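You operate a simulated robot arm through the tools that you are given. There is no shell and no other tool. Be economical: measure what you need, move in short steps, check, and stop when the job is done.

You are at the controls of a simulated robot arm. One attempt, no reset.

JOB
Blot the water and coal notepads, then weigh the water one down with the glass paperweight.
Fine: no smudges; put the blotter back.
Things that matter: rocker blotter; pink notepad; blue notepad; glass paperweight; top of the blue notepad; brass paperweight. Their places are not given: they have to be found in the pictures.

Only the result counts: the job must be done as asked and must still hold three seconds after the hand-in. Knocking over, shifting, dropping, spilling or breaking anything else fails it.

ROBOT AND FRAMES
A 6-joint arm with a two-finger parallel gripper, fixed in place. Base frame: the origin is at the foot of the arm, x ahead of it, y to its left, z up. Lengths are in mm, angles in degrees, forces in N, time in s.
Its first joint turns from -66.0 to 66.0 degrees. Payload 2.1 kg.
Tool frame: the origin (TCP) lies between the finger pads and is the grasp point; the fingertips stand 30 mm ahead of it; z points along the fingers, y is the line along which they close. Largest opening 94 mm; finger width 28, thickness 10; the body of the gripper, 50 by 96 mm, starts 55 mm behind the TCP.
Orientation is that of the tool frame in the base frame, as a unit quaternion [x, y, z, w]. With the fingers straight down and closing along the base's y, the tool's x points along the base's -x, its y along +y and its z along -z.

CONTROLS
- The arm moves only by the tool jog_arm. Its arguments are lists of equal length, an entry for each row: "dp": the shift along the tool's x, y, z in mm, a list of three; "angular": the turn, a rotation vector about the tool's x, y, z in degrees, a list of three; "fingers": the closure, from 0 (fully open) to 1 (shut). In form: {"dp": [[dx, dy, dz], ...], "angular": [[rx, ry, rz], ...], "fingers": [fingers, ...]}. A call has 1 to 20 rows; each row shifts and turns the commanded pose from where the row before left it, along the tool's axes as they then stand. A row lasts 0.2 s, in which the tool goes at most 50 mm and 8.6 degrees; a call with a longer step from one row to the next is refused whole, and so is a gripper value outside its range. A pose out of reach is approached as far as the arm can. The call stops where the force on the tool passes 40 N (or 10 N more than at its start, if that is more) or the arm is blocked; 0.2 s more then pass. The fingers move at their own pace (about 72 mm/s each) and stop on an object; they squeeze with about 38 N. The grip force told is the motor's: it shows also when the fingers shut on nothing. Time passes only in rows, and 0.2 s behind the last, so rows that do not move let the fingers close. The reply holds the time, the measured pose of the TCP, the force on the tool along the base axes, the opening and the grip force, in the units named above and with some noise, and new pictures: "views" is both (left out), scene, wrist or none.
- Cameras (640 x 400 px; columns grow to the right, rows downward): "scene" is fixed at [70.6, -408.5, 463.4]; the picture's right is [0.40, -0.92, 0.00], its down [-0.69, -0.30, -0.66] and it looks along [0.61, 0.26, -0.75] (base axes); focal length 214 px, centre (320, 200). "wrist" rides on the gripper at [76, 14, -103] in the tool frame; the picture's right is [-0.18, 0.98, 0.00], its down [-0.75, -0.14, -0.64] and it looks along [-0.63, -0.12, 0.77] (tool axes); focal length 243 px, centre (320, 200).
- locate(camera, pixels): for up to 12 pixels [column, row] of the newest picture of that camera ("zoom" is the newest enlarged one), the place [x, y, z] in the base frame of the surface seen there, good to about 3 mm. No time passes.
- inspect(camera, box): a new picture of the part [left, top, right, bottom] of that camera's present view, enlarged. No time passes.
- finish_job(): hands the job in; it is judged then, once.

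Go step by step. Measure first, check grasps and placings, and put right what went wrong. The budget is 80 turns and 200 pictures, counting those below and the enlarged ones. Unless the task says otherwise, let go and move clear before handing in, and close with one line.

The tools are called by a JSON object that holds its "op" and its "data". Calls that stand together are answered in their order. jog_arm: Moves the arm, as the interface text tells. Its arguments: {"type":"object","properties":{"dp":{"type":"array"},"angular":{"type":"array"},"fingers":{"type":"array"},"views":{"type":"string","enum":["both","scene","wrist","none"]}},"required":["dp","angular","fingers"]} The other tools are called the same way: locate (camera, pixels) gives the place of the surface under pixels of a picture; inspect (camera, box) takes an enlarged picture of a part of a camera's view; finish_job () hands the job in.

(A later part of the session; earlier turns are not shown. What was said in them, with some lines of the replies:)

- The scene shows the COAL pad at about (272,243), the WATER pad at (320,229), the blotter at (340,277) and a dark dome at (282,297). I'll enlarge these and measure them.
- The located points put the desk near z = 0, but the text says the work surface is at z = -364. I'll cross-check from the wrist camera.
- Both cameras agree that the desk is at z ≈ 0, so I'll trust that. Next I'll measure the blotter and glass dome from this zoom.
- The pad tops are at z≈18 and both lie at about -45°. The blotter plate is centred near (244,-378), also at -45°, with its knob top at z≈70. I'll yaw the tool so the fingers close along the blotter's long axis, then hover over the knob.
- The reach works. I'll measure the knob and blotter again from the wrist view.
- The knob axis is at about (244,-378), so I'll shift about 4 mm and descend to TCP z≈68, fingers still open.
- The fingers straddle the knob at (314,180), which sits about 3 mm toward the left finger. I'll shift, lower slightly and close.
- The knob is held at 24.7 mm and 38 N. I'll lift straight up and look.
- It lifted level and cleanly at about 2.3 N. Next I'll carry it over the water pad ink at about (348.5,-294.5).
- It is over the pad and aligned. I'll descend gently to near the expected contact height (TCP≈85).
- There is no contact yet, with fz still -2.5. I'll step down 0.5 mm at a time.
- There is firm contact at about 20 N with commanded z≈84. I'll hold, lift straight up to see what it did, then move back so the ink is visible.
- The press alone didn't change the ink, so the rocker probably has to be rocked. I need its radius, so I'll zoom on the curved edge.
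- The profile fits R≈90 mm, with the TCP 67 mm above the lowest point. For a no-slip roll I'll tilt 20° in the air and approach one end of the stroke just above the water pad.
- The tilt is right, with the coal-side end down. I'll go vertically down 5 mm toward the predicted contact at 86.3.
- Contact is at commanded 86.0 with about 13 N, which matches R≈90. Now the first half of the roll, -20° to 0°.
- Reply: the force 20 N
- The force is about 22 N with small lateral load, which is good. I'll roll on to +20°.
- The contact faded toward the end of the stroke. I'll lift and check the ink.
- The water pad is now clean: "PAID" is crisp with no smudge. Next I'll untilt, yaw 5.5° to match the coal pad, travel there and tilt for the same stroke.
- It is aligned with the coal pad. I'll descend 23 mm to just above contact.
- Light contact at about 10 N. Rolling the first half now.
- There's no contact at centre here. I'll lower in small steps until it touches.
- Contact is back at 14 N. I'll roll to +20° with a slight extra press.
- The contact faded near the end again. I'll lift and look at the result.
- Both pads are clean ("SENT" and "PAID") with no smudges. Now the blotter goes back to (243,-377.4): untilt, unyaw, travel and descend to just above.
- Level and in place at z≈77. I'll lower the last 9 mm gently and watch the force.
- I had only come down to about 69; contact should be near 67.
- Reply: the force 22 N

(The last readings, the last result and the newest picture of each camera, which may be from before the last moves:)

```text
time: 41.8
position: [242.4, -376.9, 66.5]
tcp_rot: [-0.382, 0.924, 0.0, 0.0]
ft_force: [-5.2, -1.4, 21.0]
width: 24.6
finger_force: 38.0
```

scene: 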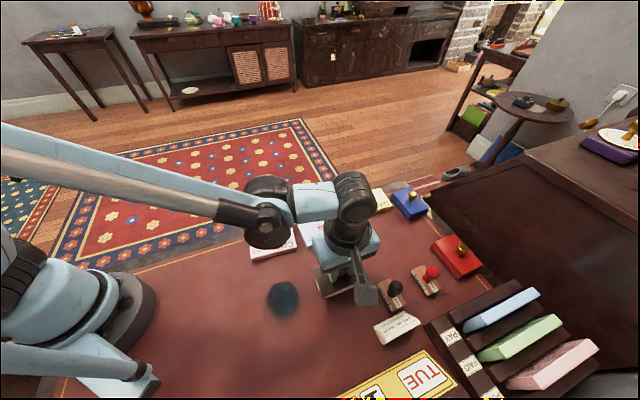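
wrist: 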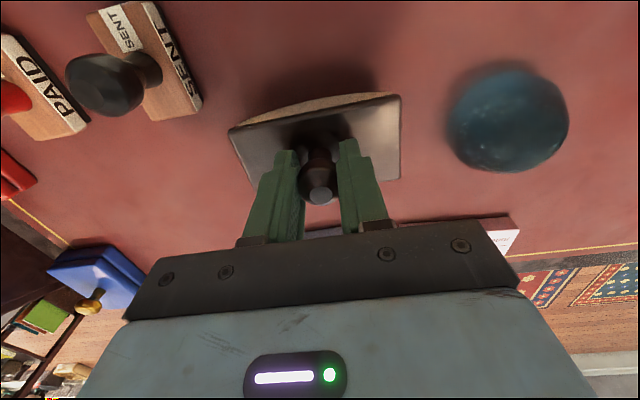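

It is seated, and the view matches the one at the original grasp. I'll ease off 0.6 mm, open and rise.

{"op": "jog_arm", "data": {"dp": [[0, 0, -0.6], [0, 0, 0], [0, 0, 0], [0, 0, 0], [0, 0, -20], [0, 0, -35], [0, 0, -35], [0, 0, 0]], "angular": [[0, 0, 0], [0, 0, 0], [0, 0, 0], [0, 0, 0], [0, 0, 0], [0, 0, 0], [0, 0, 0], [0, 0, 0]], "fingers": [1, 0.4, 0.4, 0.4, 0.4, 0.4, 0.1, 0.1]}}

{"op": "inspect", "data": {"camera": "wrist", "box": [230, 30, 530, 215]}}

{"op": "locate", "data": {"camera": "wrist", "pixels": [[320, 110]]}}

```text
time: 43.6
position: [242.9, -377.2, 156.7]
tcp_rot: [-0.383, 0.924, -0.001, 0.001]
ft_force: [0.2, -0.7, 0.6]
width: 84.6
finger_force: 0.0
```

scene: 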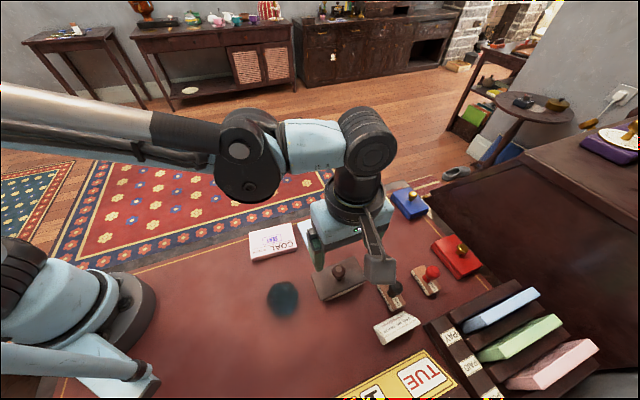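
wrist: 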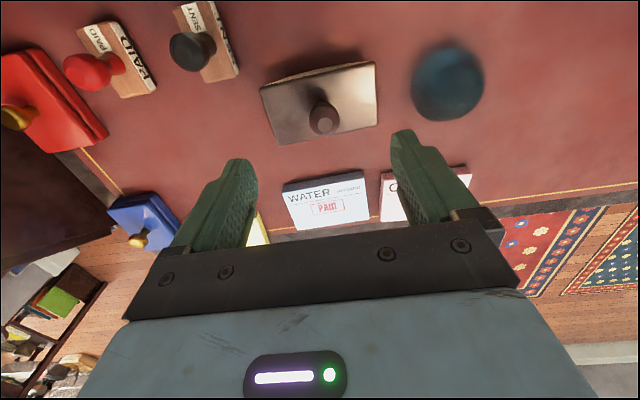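

```text
2.13 times, centred on (380, 122) of wrist
```

zoom: 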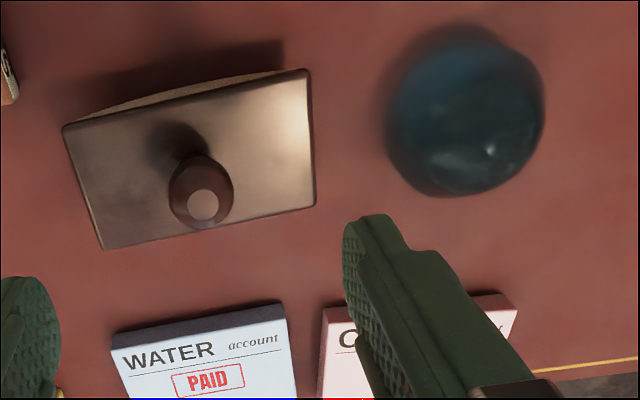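

```text
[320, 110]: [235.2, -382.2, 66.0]
```

The blotter is back upright in its place. I'll move over the glass dome near (160,-290) and measure it from above.

{"op": "jog_arm", "data": {"dp": [[-0.75, 30.1, 0], [-0.75, 30.1, 0], [-0.75, 30.1, 0], [-0.75, 30.1, 0], [0, 0, 0]], "angular": [[0, 0, 0], [0, 0, 0], [0, 0, 0], [0, 0, 0], [0, 0, 0]], "fingers": [0.1, 0.1, 0.1, 0.1, 0.1]}}

{"op": "inspect", "data": {"camera": "wrist", "box": [220, 20, 440, 160]}}

{"op": "inspect", "data": {"camera": "scene", "box": [240, 200, 380, 328]}}

```text
time: 44.8
position: [161.8, -290.8, 155.4]
tcp_rot: [-0.383, 0.924, -0.001, 0.0]
ft_force: [-0.1, -0.3, -0.2]
width: 84.7
finger_force: 0.0
```

scene: 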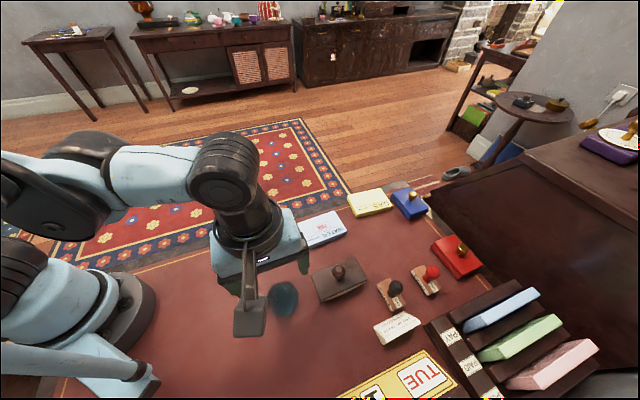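
wrist: 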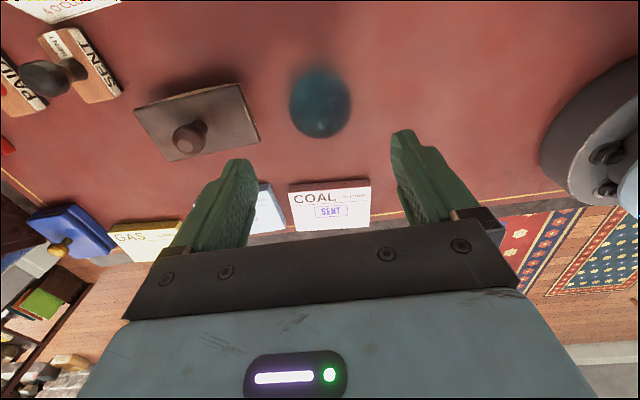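

```text
2.86 times, centred on (330, 90) of wrist
```

zoom: 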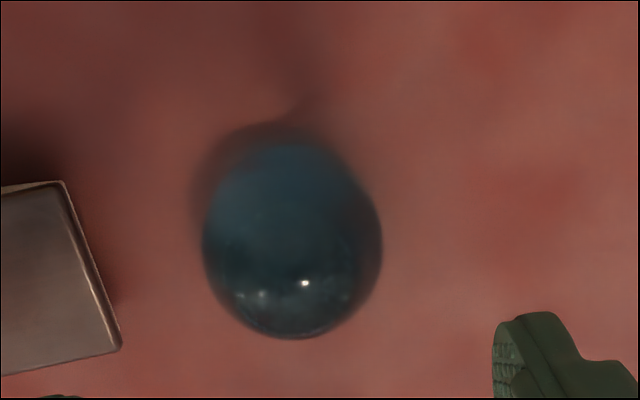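

```text
3.12 times, centred on (310, 264) of scene
```

zoom: 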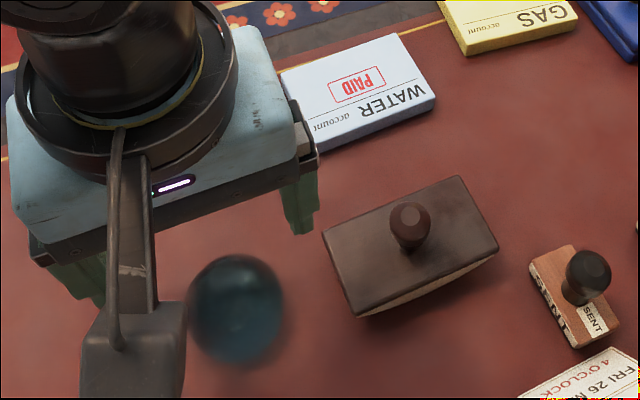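

{"op": "locate", "data": {"camera": "wrist", "pixels": [[294, 102], [320, 102], [348, 102], [320, 85], [320, 75], [320, 120], [320, 132], [300, 120], [342, 120], [350, 105], [292, 105], [322, 137]]}}

```text
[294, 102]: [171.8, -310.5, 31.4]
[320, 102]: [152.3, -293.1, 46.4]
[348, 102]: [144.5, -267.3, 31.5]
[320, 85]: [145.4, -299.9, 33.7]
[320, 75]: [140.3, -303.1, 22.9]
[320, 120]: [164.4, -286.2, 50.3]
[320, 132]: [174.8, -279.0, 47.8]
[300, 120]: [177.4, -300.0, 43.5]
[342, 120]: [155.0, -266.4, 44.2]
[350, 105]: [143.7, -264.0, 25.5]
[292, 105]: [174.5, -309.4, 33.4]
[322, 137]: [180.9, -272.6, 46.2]
```

The sphere fit gives a centre near (162,-286), an equator at z≈25 and a radius of 26–28. I'll shift and descend partway with the fingers open, then check clearance.

{"op": "jog_arm", "data": {"dp": [[-4.4, 2, 20], [0, 0, 40], [0, 0, 30], [0, 0, 0]], "angular": [[0, 0, 0], [0, 0, 0], [0, 0, 0], [0, 0, 0]], "fingers": [0.1, 0.1, 0.1, 0.1]}}

```text
time: 45.8
position: [164.0, -285.7, 64.4]
tcp_rot: [-0.382, 0.924, 0.0, 0.001]
ft_force: [0.4, -0.4, 0.8]
width: 84.5
finger_force: 0.1
```

scene: 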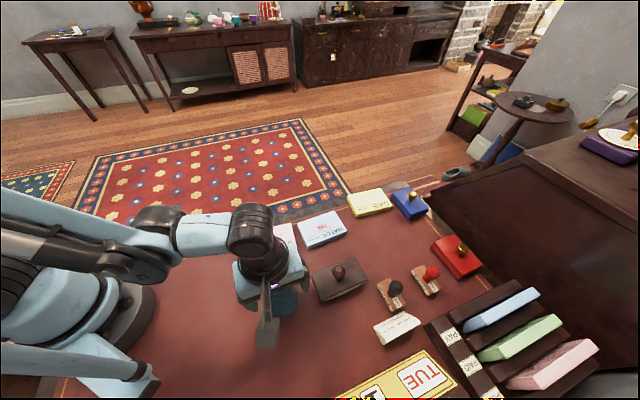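
wrist: 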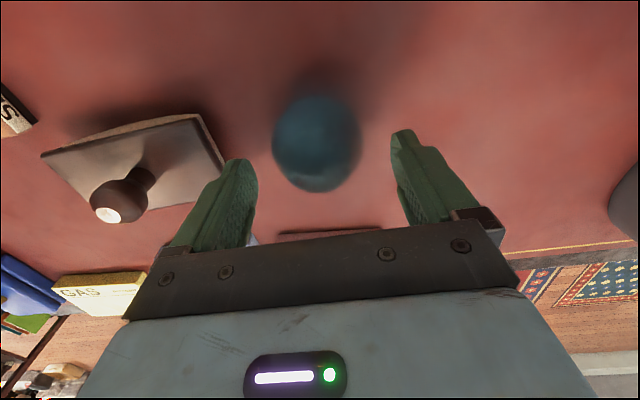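

The dome sits between the fingers, and the left finger clears the blotter. I'll go down the last 31 mm.

{"op": "jog_arm", "data": {"dp": [[0, 0, 15], [0, 0, 10], [0, 0, 5], [0, 0, 0]], "angular": [[0, 0, 0], [0, 0, 0], [0, 0, 0], [0, 0, 0]], "fingers": [0.1, 0.1, 0.1, 0.1]}}

{"op": "inspect", "data": {"camera": "wrist", "box": [170, 70, 490, 250]}}

```text
time: 46.8
position: [162.8, -286.2, 35.5]
tcp_rot: [-0.383, 0.924, -0.001, 0.0]
ft_force: [-0.2, 0.1, 0.4]
width: 84.9
finger_force: 0.1
```

scene: 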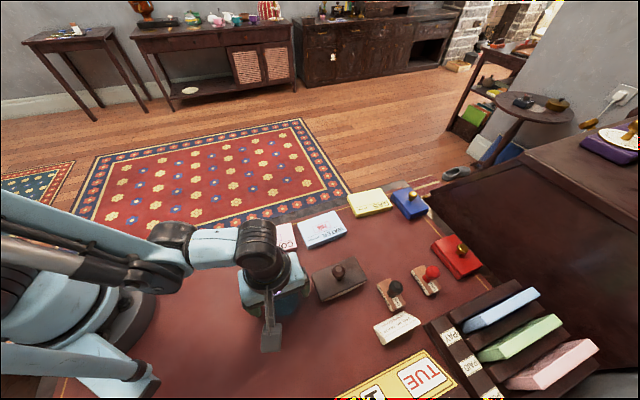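
wrist: 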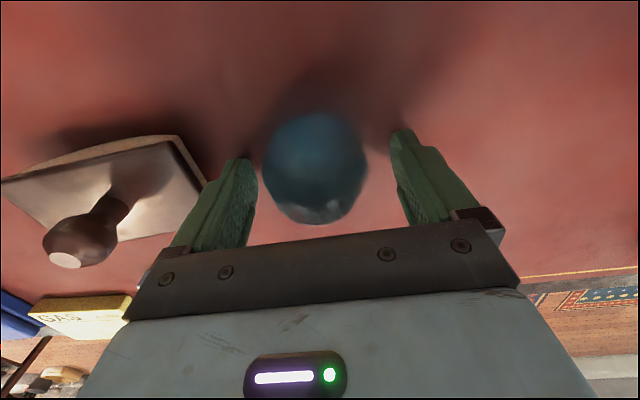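

```text
2.00 times, centred on (330, 160) of wrist
```

zoom: 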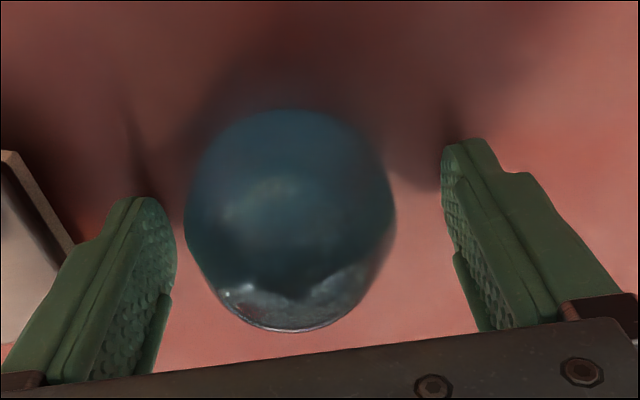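

{"op": "locate", "data": {"camera": "wrist", "pixels": [[266, 170], [362, 170], [250, 180], [400, 165], [315, 170], [315, 150], [315, 130]]}}

```text
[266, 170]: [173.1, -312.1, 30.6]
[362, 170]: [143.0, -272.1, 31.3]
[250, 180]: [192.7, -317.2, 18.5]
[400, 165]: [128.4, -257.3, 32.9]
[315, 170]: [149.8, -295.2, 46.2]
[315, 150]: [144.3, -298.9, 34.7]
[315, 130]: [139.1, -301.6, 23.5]
```

The dome is centred between the fingers to within about 1 mm. Closing.

{"op": "jog_arm", "data": {"dp": [[0, 0, 0], [0, 0, 0], [0, 0, 0], [0, 0, 0], [0, 0, 0]], "angular": [[0, 0, 0], [0, 0, 0], [0, 0, 0], [0, 0, 0], [0, 0, 0]], "fingers": [0.3, 0.6, 1, 1, 1], "views": "wrist"}}

```text
time: 48.0
position: [163.1, -285.8, 36.2]
tcp_rot: [-0.383, 0.924, -0.001, 0.0]
ft_force: [0.0, -0.1, -0.4]
width: 60.7
finger_force: 37.5
```

wrist: 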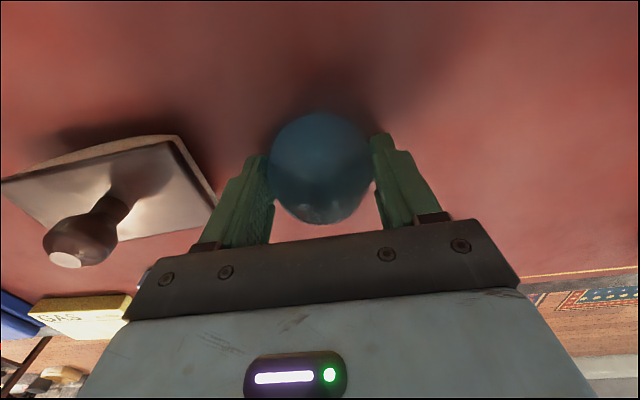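

Gripped at 60.7 mm. I'll lift slowly and check.

{"op": "jog_arm", "data": {"dp": [[0, 0, -5], [0, 0, -10], [0, 0, -20], [0, 0, -25], [0, 0, 0]], "angular": [[0, 0, 0], [0, 0, 0], [0, 0, 0], [0, 0, 0], [0, 0, 0]], "fingers": [1, 1, 1, 1, 1]}}

```text
time: 49.2
position: [162.3, -285.8, 97.0]
tcp_rot: [-0.383, 0.924, -0.001, 0.0]
ft_force: [-0.1, -0.3, -1.4]
width: 60.6
finger_force: 38.0
```

scene: 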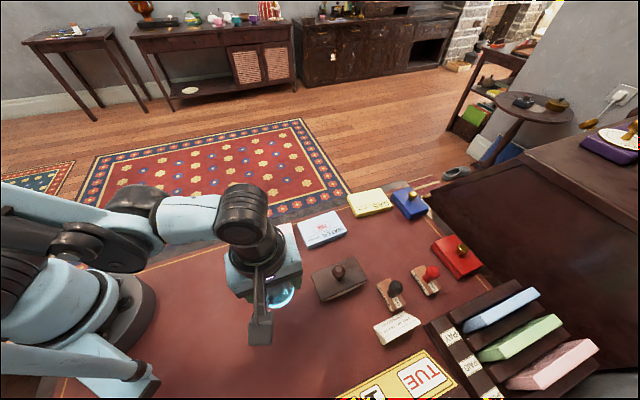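
wrist: 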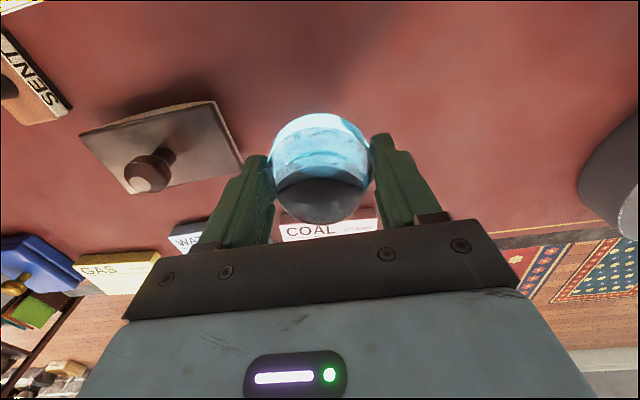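

The glass is secure. I'll raise it, carry it over the water pad centre at (349,-294) and hover.

{"op": "jog_arm", "data": {"dp": [[0, 0, -30], [-25.28, -27.56, 0], [-25.28, -27.56, 0], [-25.28, -27.56, 0], [-25.28, -27.56, 0], [-25.28, -27.56, 0], [0, 0, 20], [0, 0, 25], [0, 0, 0]], "angular": [[0, 0, 0], [0, 0, 0], [0, 0, 0], [0, 0, 0], [0, 0, 0], [0, 0, 0], [0, 0, 0], [0, 0, 0], [0, 0, 0]], "fingers": [1, 1, 1, 1, 1, 1, 1, 1, 1]}}

{"op": "inspect", "data": {"camera": "scene", "box": [250, 180, 390, 268]}}

```text
time: 51.2
position: [348.6, -292.5, 82.4]
tcp_rot: [-0.382, 0.924, -0.001, 0.0]
ft_force: [-0.1, -0.4, -2.8]
width: 60.8
finger_force: 38.0
```

scene: 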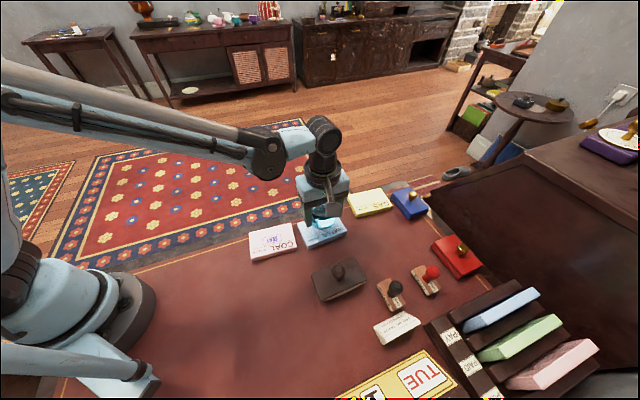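
wrist: 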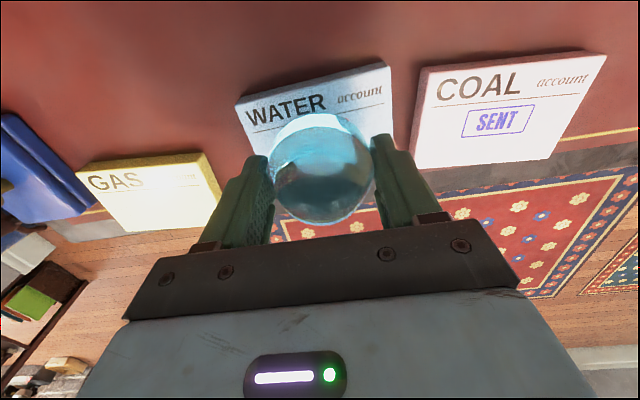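

```text
4.55 times, centred on (320, 224) of scene
```

zoom: 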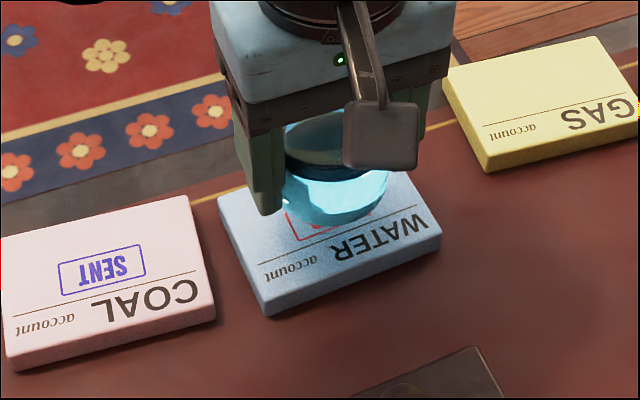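

It is over the pad. Contact is expected at TCP z≈54.6, so I'll lower to 56 first.

{"op": "jog_arm", "data": {"dp": [[0, 0, 12], [0, 0, 8], [0, 0, 4], [0, 0, 1.5], [0, 0, 0]], "angular": [[0, 0, 0], [0, 0, 0], [0, 0, 0], [0, 0, 0], [0, 0, 0]], "fingers": [1, 1, 1, 1, 1], "views": "none"}}

```text
time: 52.4
position: [349.8, -293.5, 56.5]
tcp_rot: [-0.382, 0.924, -0.001, 0.001]
ft_force: [0.1, 0.5, -2.5]
width: 60.7
finger_force: 38.1
```

{"op": "jog_arm", "data": {"dp": [[0, 0, 0.5], [0, 0, 0], [0, 0, 0.5], [0, 0, 0]], "angular": [[0, 0, 0], [0, 0, 0], [0, 0, 0], [0, 0, 0]], "fingers": [1, 1, 1, 1], "views": "none"}}

```text
time: 53.4
position: [348.4, -293.4, 55.1]
tcp_rot: [-0.383, 0.924, -0.001, 0.001]
ft_force: [-0.3, -1.3, -2.5]
width: 60.9
finger_force: 38.3
```

{"op": "jog_arm", "data": {"dp": [[0, 0, 0.4], [0, 0, 0]], "angular": [[0, 0, 0], [0, 0, 0]], "fingers": [1, 1], "views": "none"}}

```text
time: 54.0
position: [349.1, -292.6, 53.8]
tcp_rot: [-0.382, 0.924, -0.001, 0.0]
ft_force: [-0.1, 0.0, -2.5]
width: 60.7
finger_force: 37.7
```

{"op": "jog_arm", "data": {"dp": [[0, 0, 0.4], [0, 0, 0]], "angular": [[0, 0, 0], [0, 0, 0]], "fingers": [1, 1], "views": "none"}}

```text
time: 54.6
position: [349.3, -293.5, 51.9]
tcp_rot: [-0.382, 0.924, 0.0, 0.0]
ft_force: [0.3, 0.6, -3.2]
width: 60.4
finger_force: 37.9
```

{"op": "jog_arm", "data": {"dp": [[0, 0, 0.4], [0, 0, 0]], "angular": [[0, 0, 0], [0, 0, 0]], "fingers": [1, 1], "views": "scene"}}

{"op": "inspect", "data": {"camera": "scene", "box": [280, 190, 370, 250]}}

```text
time: 55.2
position: [349.4, -293.2, 53.9]
tcp_rot: [-0.382, 0.924, -0.001, 0.0]
ft_force: [0.7, 0.4, -3.2]
width: 60.6
finger_force: 37.3
```

scene: 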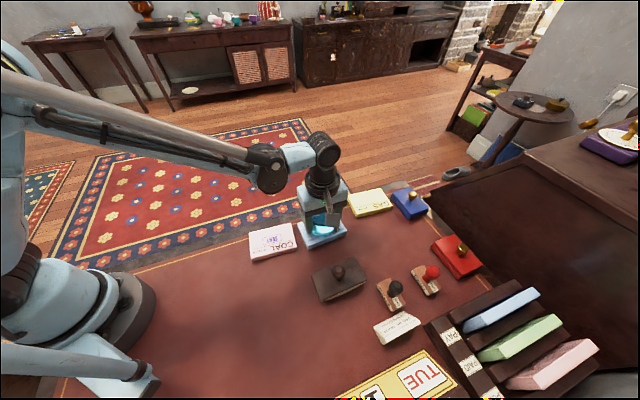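

```text
6.67 times, centred on (325, 220) of scene
```

zoom: 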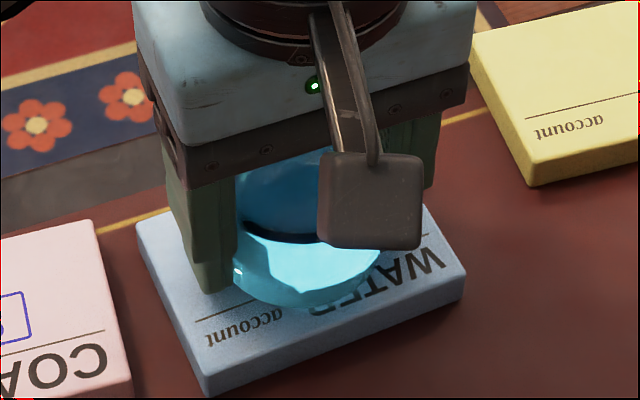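

It is very close to the pad. I'll continue in small steps.

{"op": "jog_arm", "data": {"dp": [[0, 0, 0.4], [0, 0, 0]], "angular": [[0, 0, 0], [0, 0, 0]], "fingers": [1, 1], "views": "none"}}

```text
time: 55.8
position: [348.8, -293.2, 52.8]
tcp_rot: [-0.383, 0.924, -0.001, 0.0]
ft_force: [0.6, -0.3, -2.3]
width: 60.3
finger_force: 38.4
```

{"op": "jog_arm", "data": {"dp": [[0, 0, 0.4], [0, 0, 0]], "angular": [[0, 0, 0], [0, 0, 0]], "fingers": [1, 1], "views": "none"}}

```text
time: 56.4
position: [348.8, -293.6, 53.1]
tcp_rot: [-0.383, 0.924, -0.001, 0.0]
ft_force: [0.5, -0.6, 17.9]
width: 60.7
finger_force: 38.0
```

Contact is made. I'll ease off 0.3 mm, open, wait and rise.

{"op": "jog_arm", "data": {"dp": [[0, 0, -0.3], [0, 0, 0], [0, 0, 0], [0, 0, 0], [0, 0, 0], [0, 0, -15], [0, 0, -30], [0, 0, -40], [0, 0, -40], [0, 0, 0]], "angular": [[0, 0, 0], [0, 0, 0], [0, 0, 0], [0, 0, 0], [0, 0, 0], [0, 0, 0], [0, 0, 0], [0, 0, 0], [0, 0, 0], [0, 0, 0]], "fingers": [1, 0.25, 0.1, 0.1, 0.1, 0.1, 0.1, 0.1, 0.1, 0.1]}}

{"op": "inspect", "data": {"camera": "scene", "box": [230, 170, 490, 340]}}

```text
time: 58.6
position: [351.7, -290.5, 180.1]
tcp_rot: [-0.383, 0.924, 0.0, 0.0]
ft_force: [0.4, -0.4, -0.6]
width: 84.8
finger_force: 0.0
```

scene: 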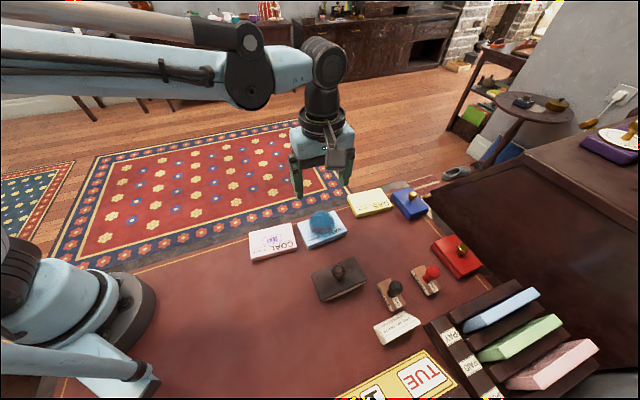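
wrist: 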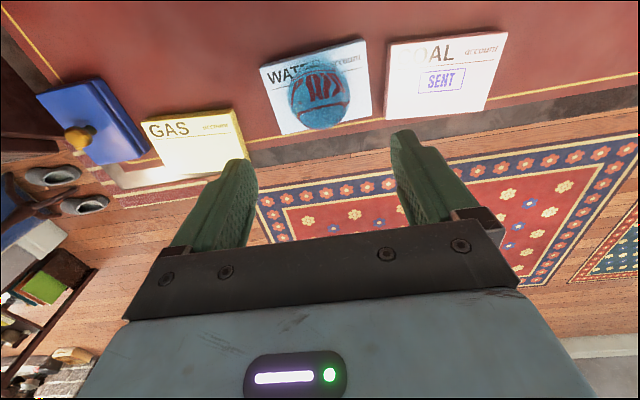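

```text
2.35 times, centred on (360, 255) of scene
```

zoom: 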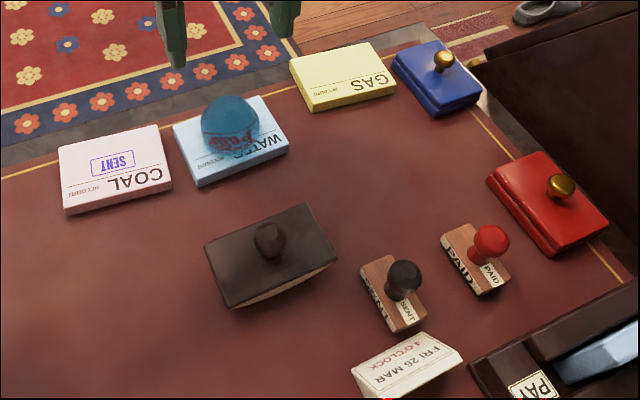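

The glass rests on the water pad and everything else is in place. I'll verify the blotter's position against its original.

{"op": "locate", "data": {"camera": "zoom", "pixels": [[208, 246], [303, 206], [334, 257], [236, 305], [271, 232], [230, 105], [175, 128], [259, 98], [287, 150], [194, 184]]}}

{"op": "inspect", "data": {"camera": "scene", "box": [255, 205, 395, 335]}}

```text
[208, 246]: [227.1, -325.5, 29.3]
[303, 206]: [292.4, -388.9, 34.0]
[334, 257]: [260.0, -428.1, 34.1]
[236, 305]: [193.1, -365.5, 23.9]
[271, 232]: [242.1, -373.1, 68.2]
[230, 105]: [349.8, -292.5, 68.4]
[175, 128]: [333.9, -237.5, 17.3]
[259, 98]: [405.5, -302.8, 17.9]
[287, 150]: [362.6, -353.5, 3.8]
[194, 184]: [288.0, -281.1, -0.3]
```

```text
3.08 times, centred on (325, 270) of scene
```

zoom: 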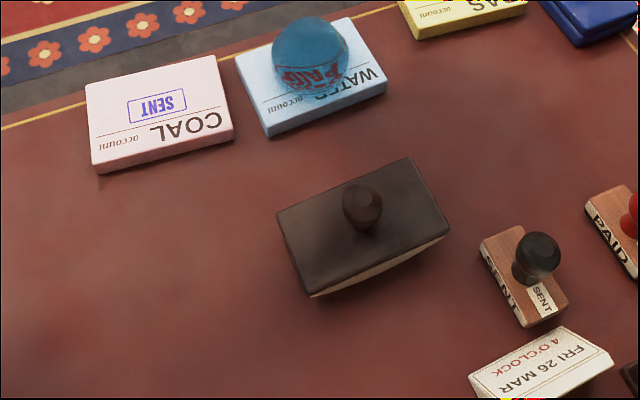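

The glass is centred on the pad, and the blotter is within a few mm of its old spot, leaning slightly along its curve. I'll wait a moment to confirm nothing is moving.

{"op": "jog_arm", "data": {"dp": [[0, 0, -10], [0, 0, 0], [0, 0, 0], [0, 0, 0], [0, 0, 0], [0, 0, 0], [0, 0, 0], [0, 0, 0], [0, 0, 0], [0, 0, 0], [0, 0, 0], [0, 0, 0], [0, 0, 0], [0, 0, 0], [0, 0, 0]], "angular": [[0, 0, 0], [0, 0, 0], [0, 0, 0], [0, 0, 0], [0, 0, 0], [0, 0, 0], [0, 0, 0], [0, 0, 0], [0, 0, 0], [0, 0, 0], [0, 0, 0], [0, 0, 0], [0, 0, 0], [0, 0, 0], [0, 0, 0]], "fingers": [0.1, 0.1, 0.1, 0.1, 0.1, 0.1, 0.1, 0.1, 0.1, 0.1, 0.1, 0.1, 0.1, 0.1, 0.1], "views": "scene"}}

{"op": "inspect", "data": {"camera": "scene", "box": [230, 170, 490, 340]}}

{"op": "locate", "data": {"camera": "zoom", "pixels": [[208, 246], [303, 206], [334, 257], [236, 305], [271, 232], [230, 105]]}}

```text
time: 61.8
position: [350.8, -291.8, 187.5]
tcp_rot: [-0.383, 0.924, 0.0, 0.001]
ft_force: [-0.2, -0.8, -0.6]
width: 84.6
finger_force: 0.1
```

scene: 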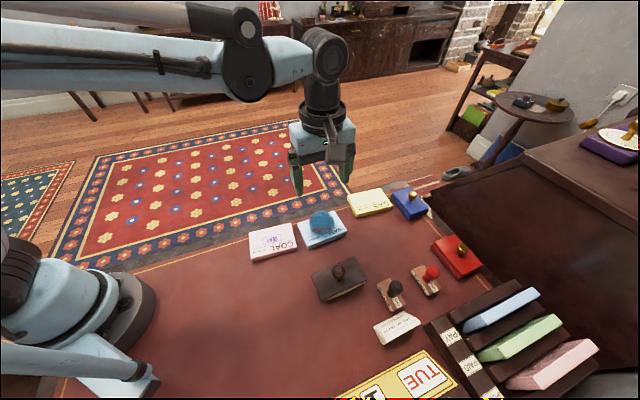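

```text
2.35 times, centred on (360, 255) of scene
```

zoom: 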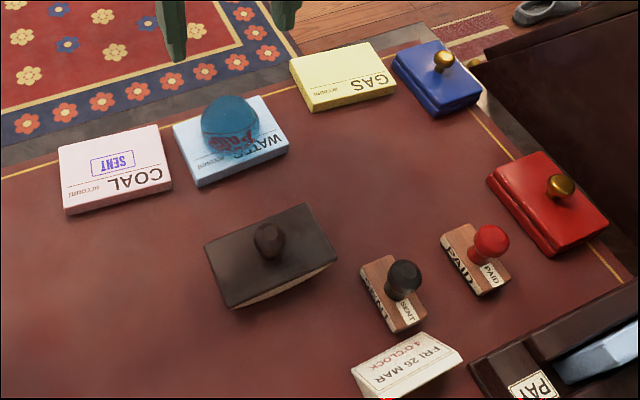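

```text
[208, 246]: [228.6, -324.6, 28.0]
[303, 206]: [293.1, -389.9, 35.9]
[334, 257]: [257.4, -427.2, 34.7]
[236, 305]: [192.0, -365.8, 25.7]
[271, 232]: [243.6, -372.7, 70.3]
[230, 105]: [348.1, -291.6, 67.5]
```

Nothing has moved in over three seconds: both pads are clean, the glass is on the water pad, the blotter is back and the arm is clear. Handing in.

{"op": "finish_job", "data": {}}

```text
The job is handed in.
```

I blotted the water and coal notepads with no visible smudges, set the glass paperweight on the water notepad, and put the blotter back within about 5 mm of its spot, leaning a few degrees on its curve.
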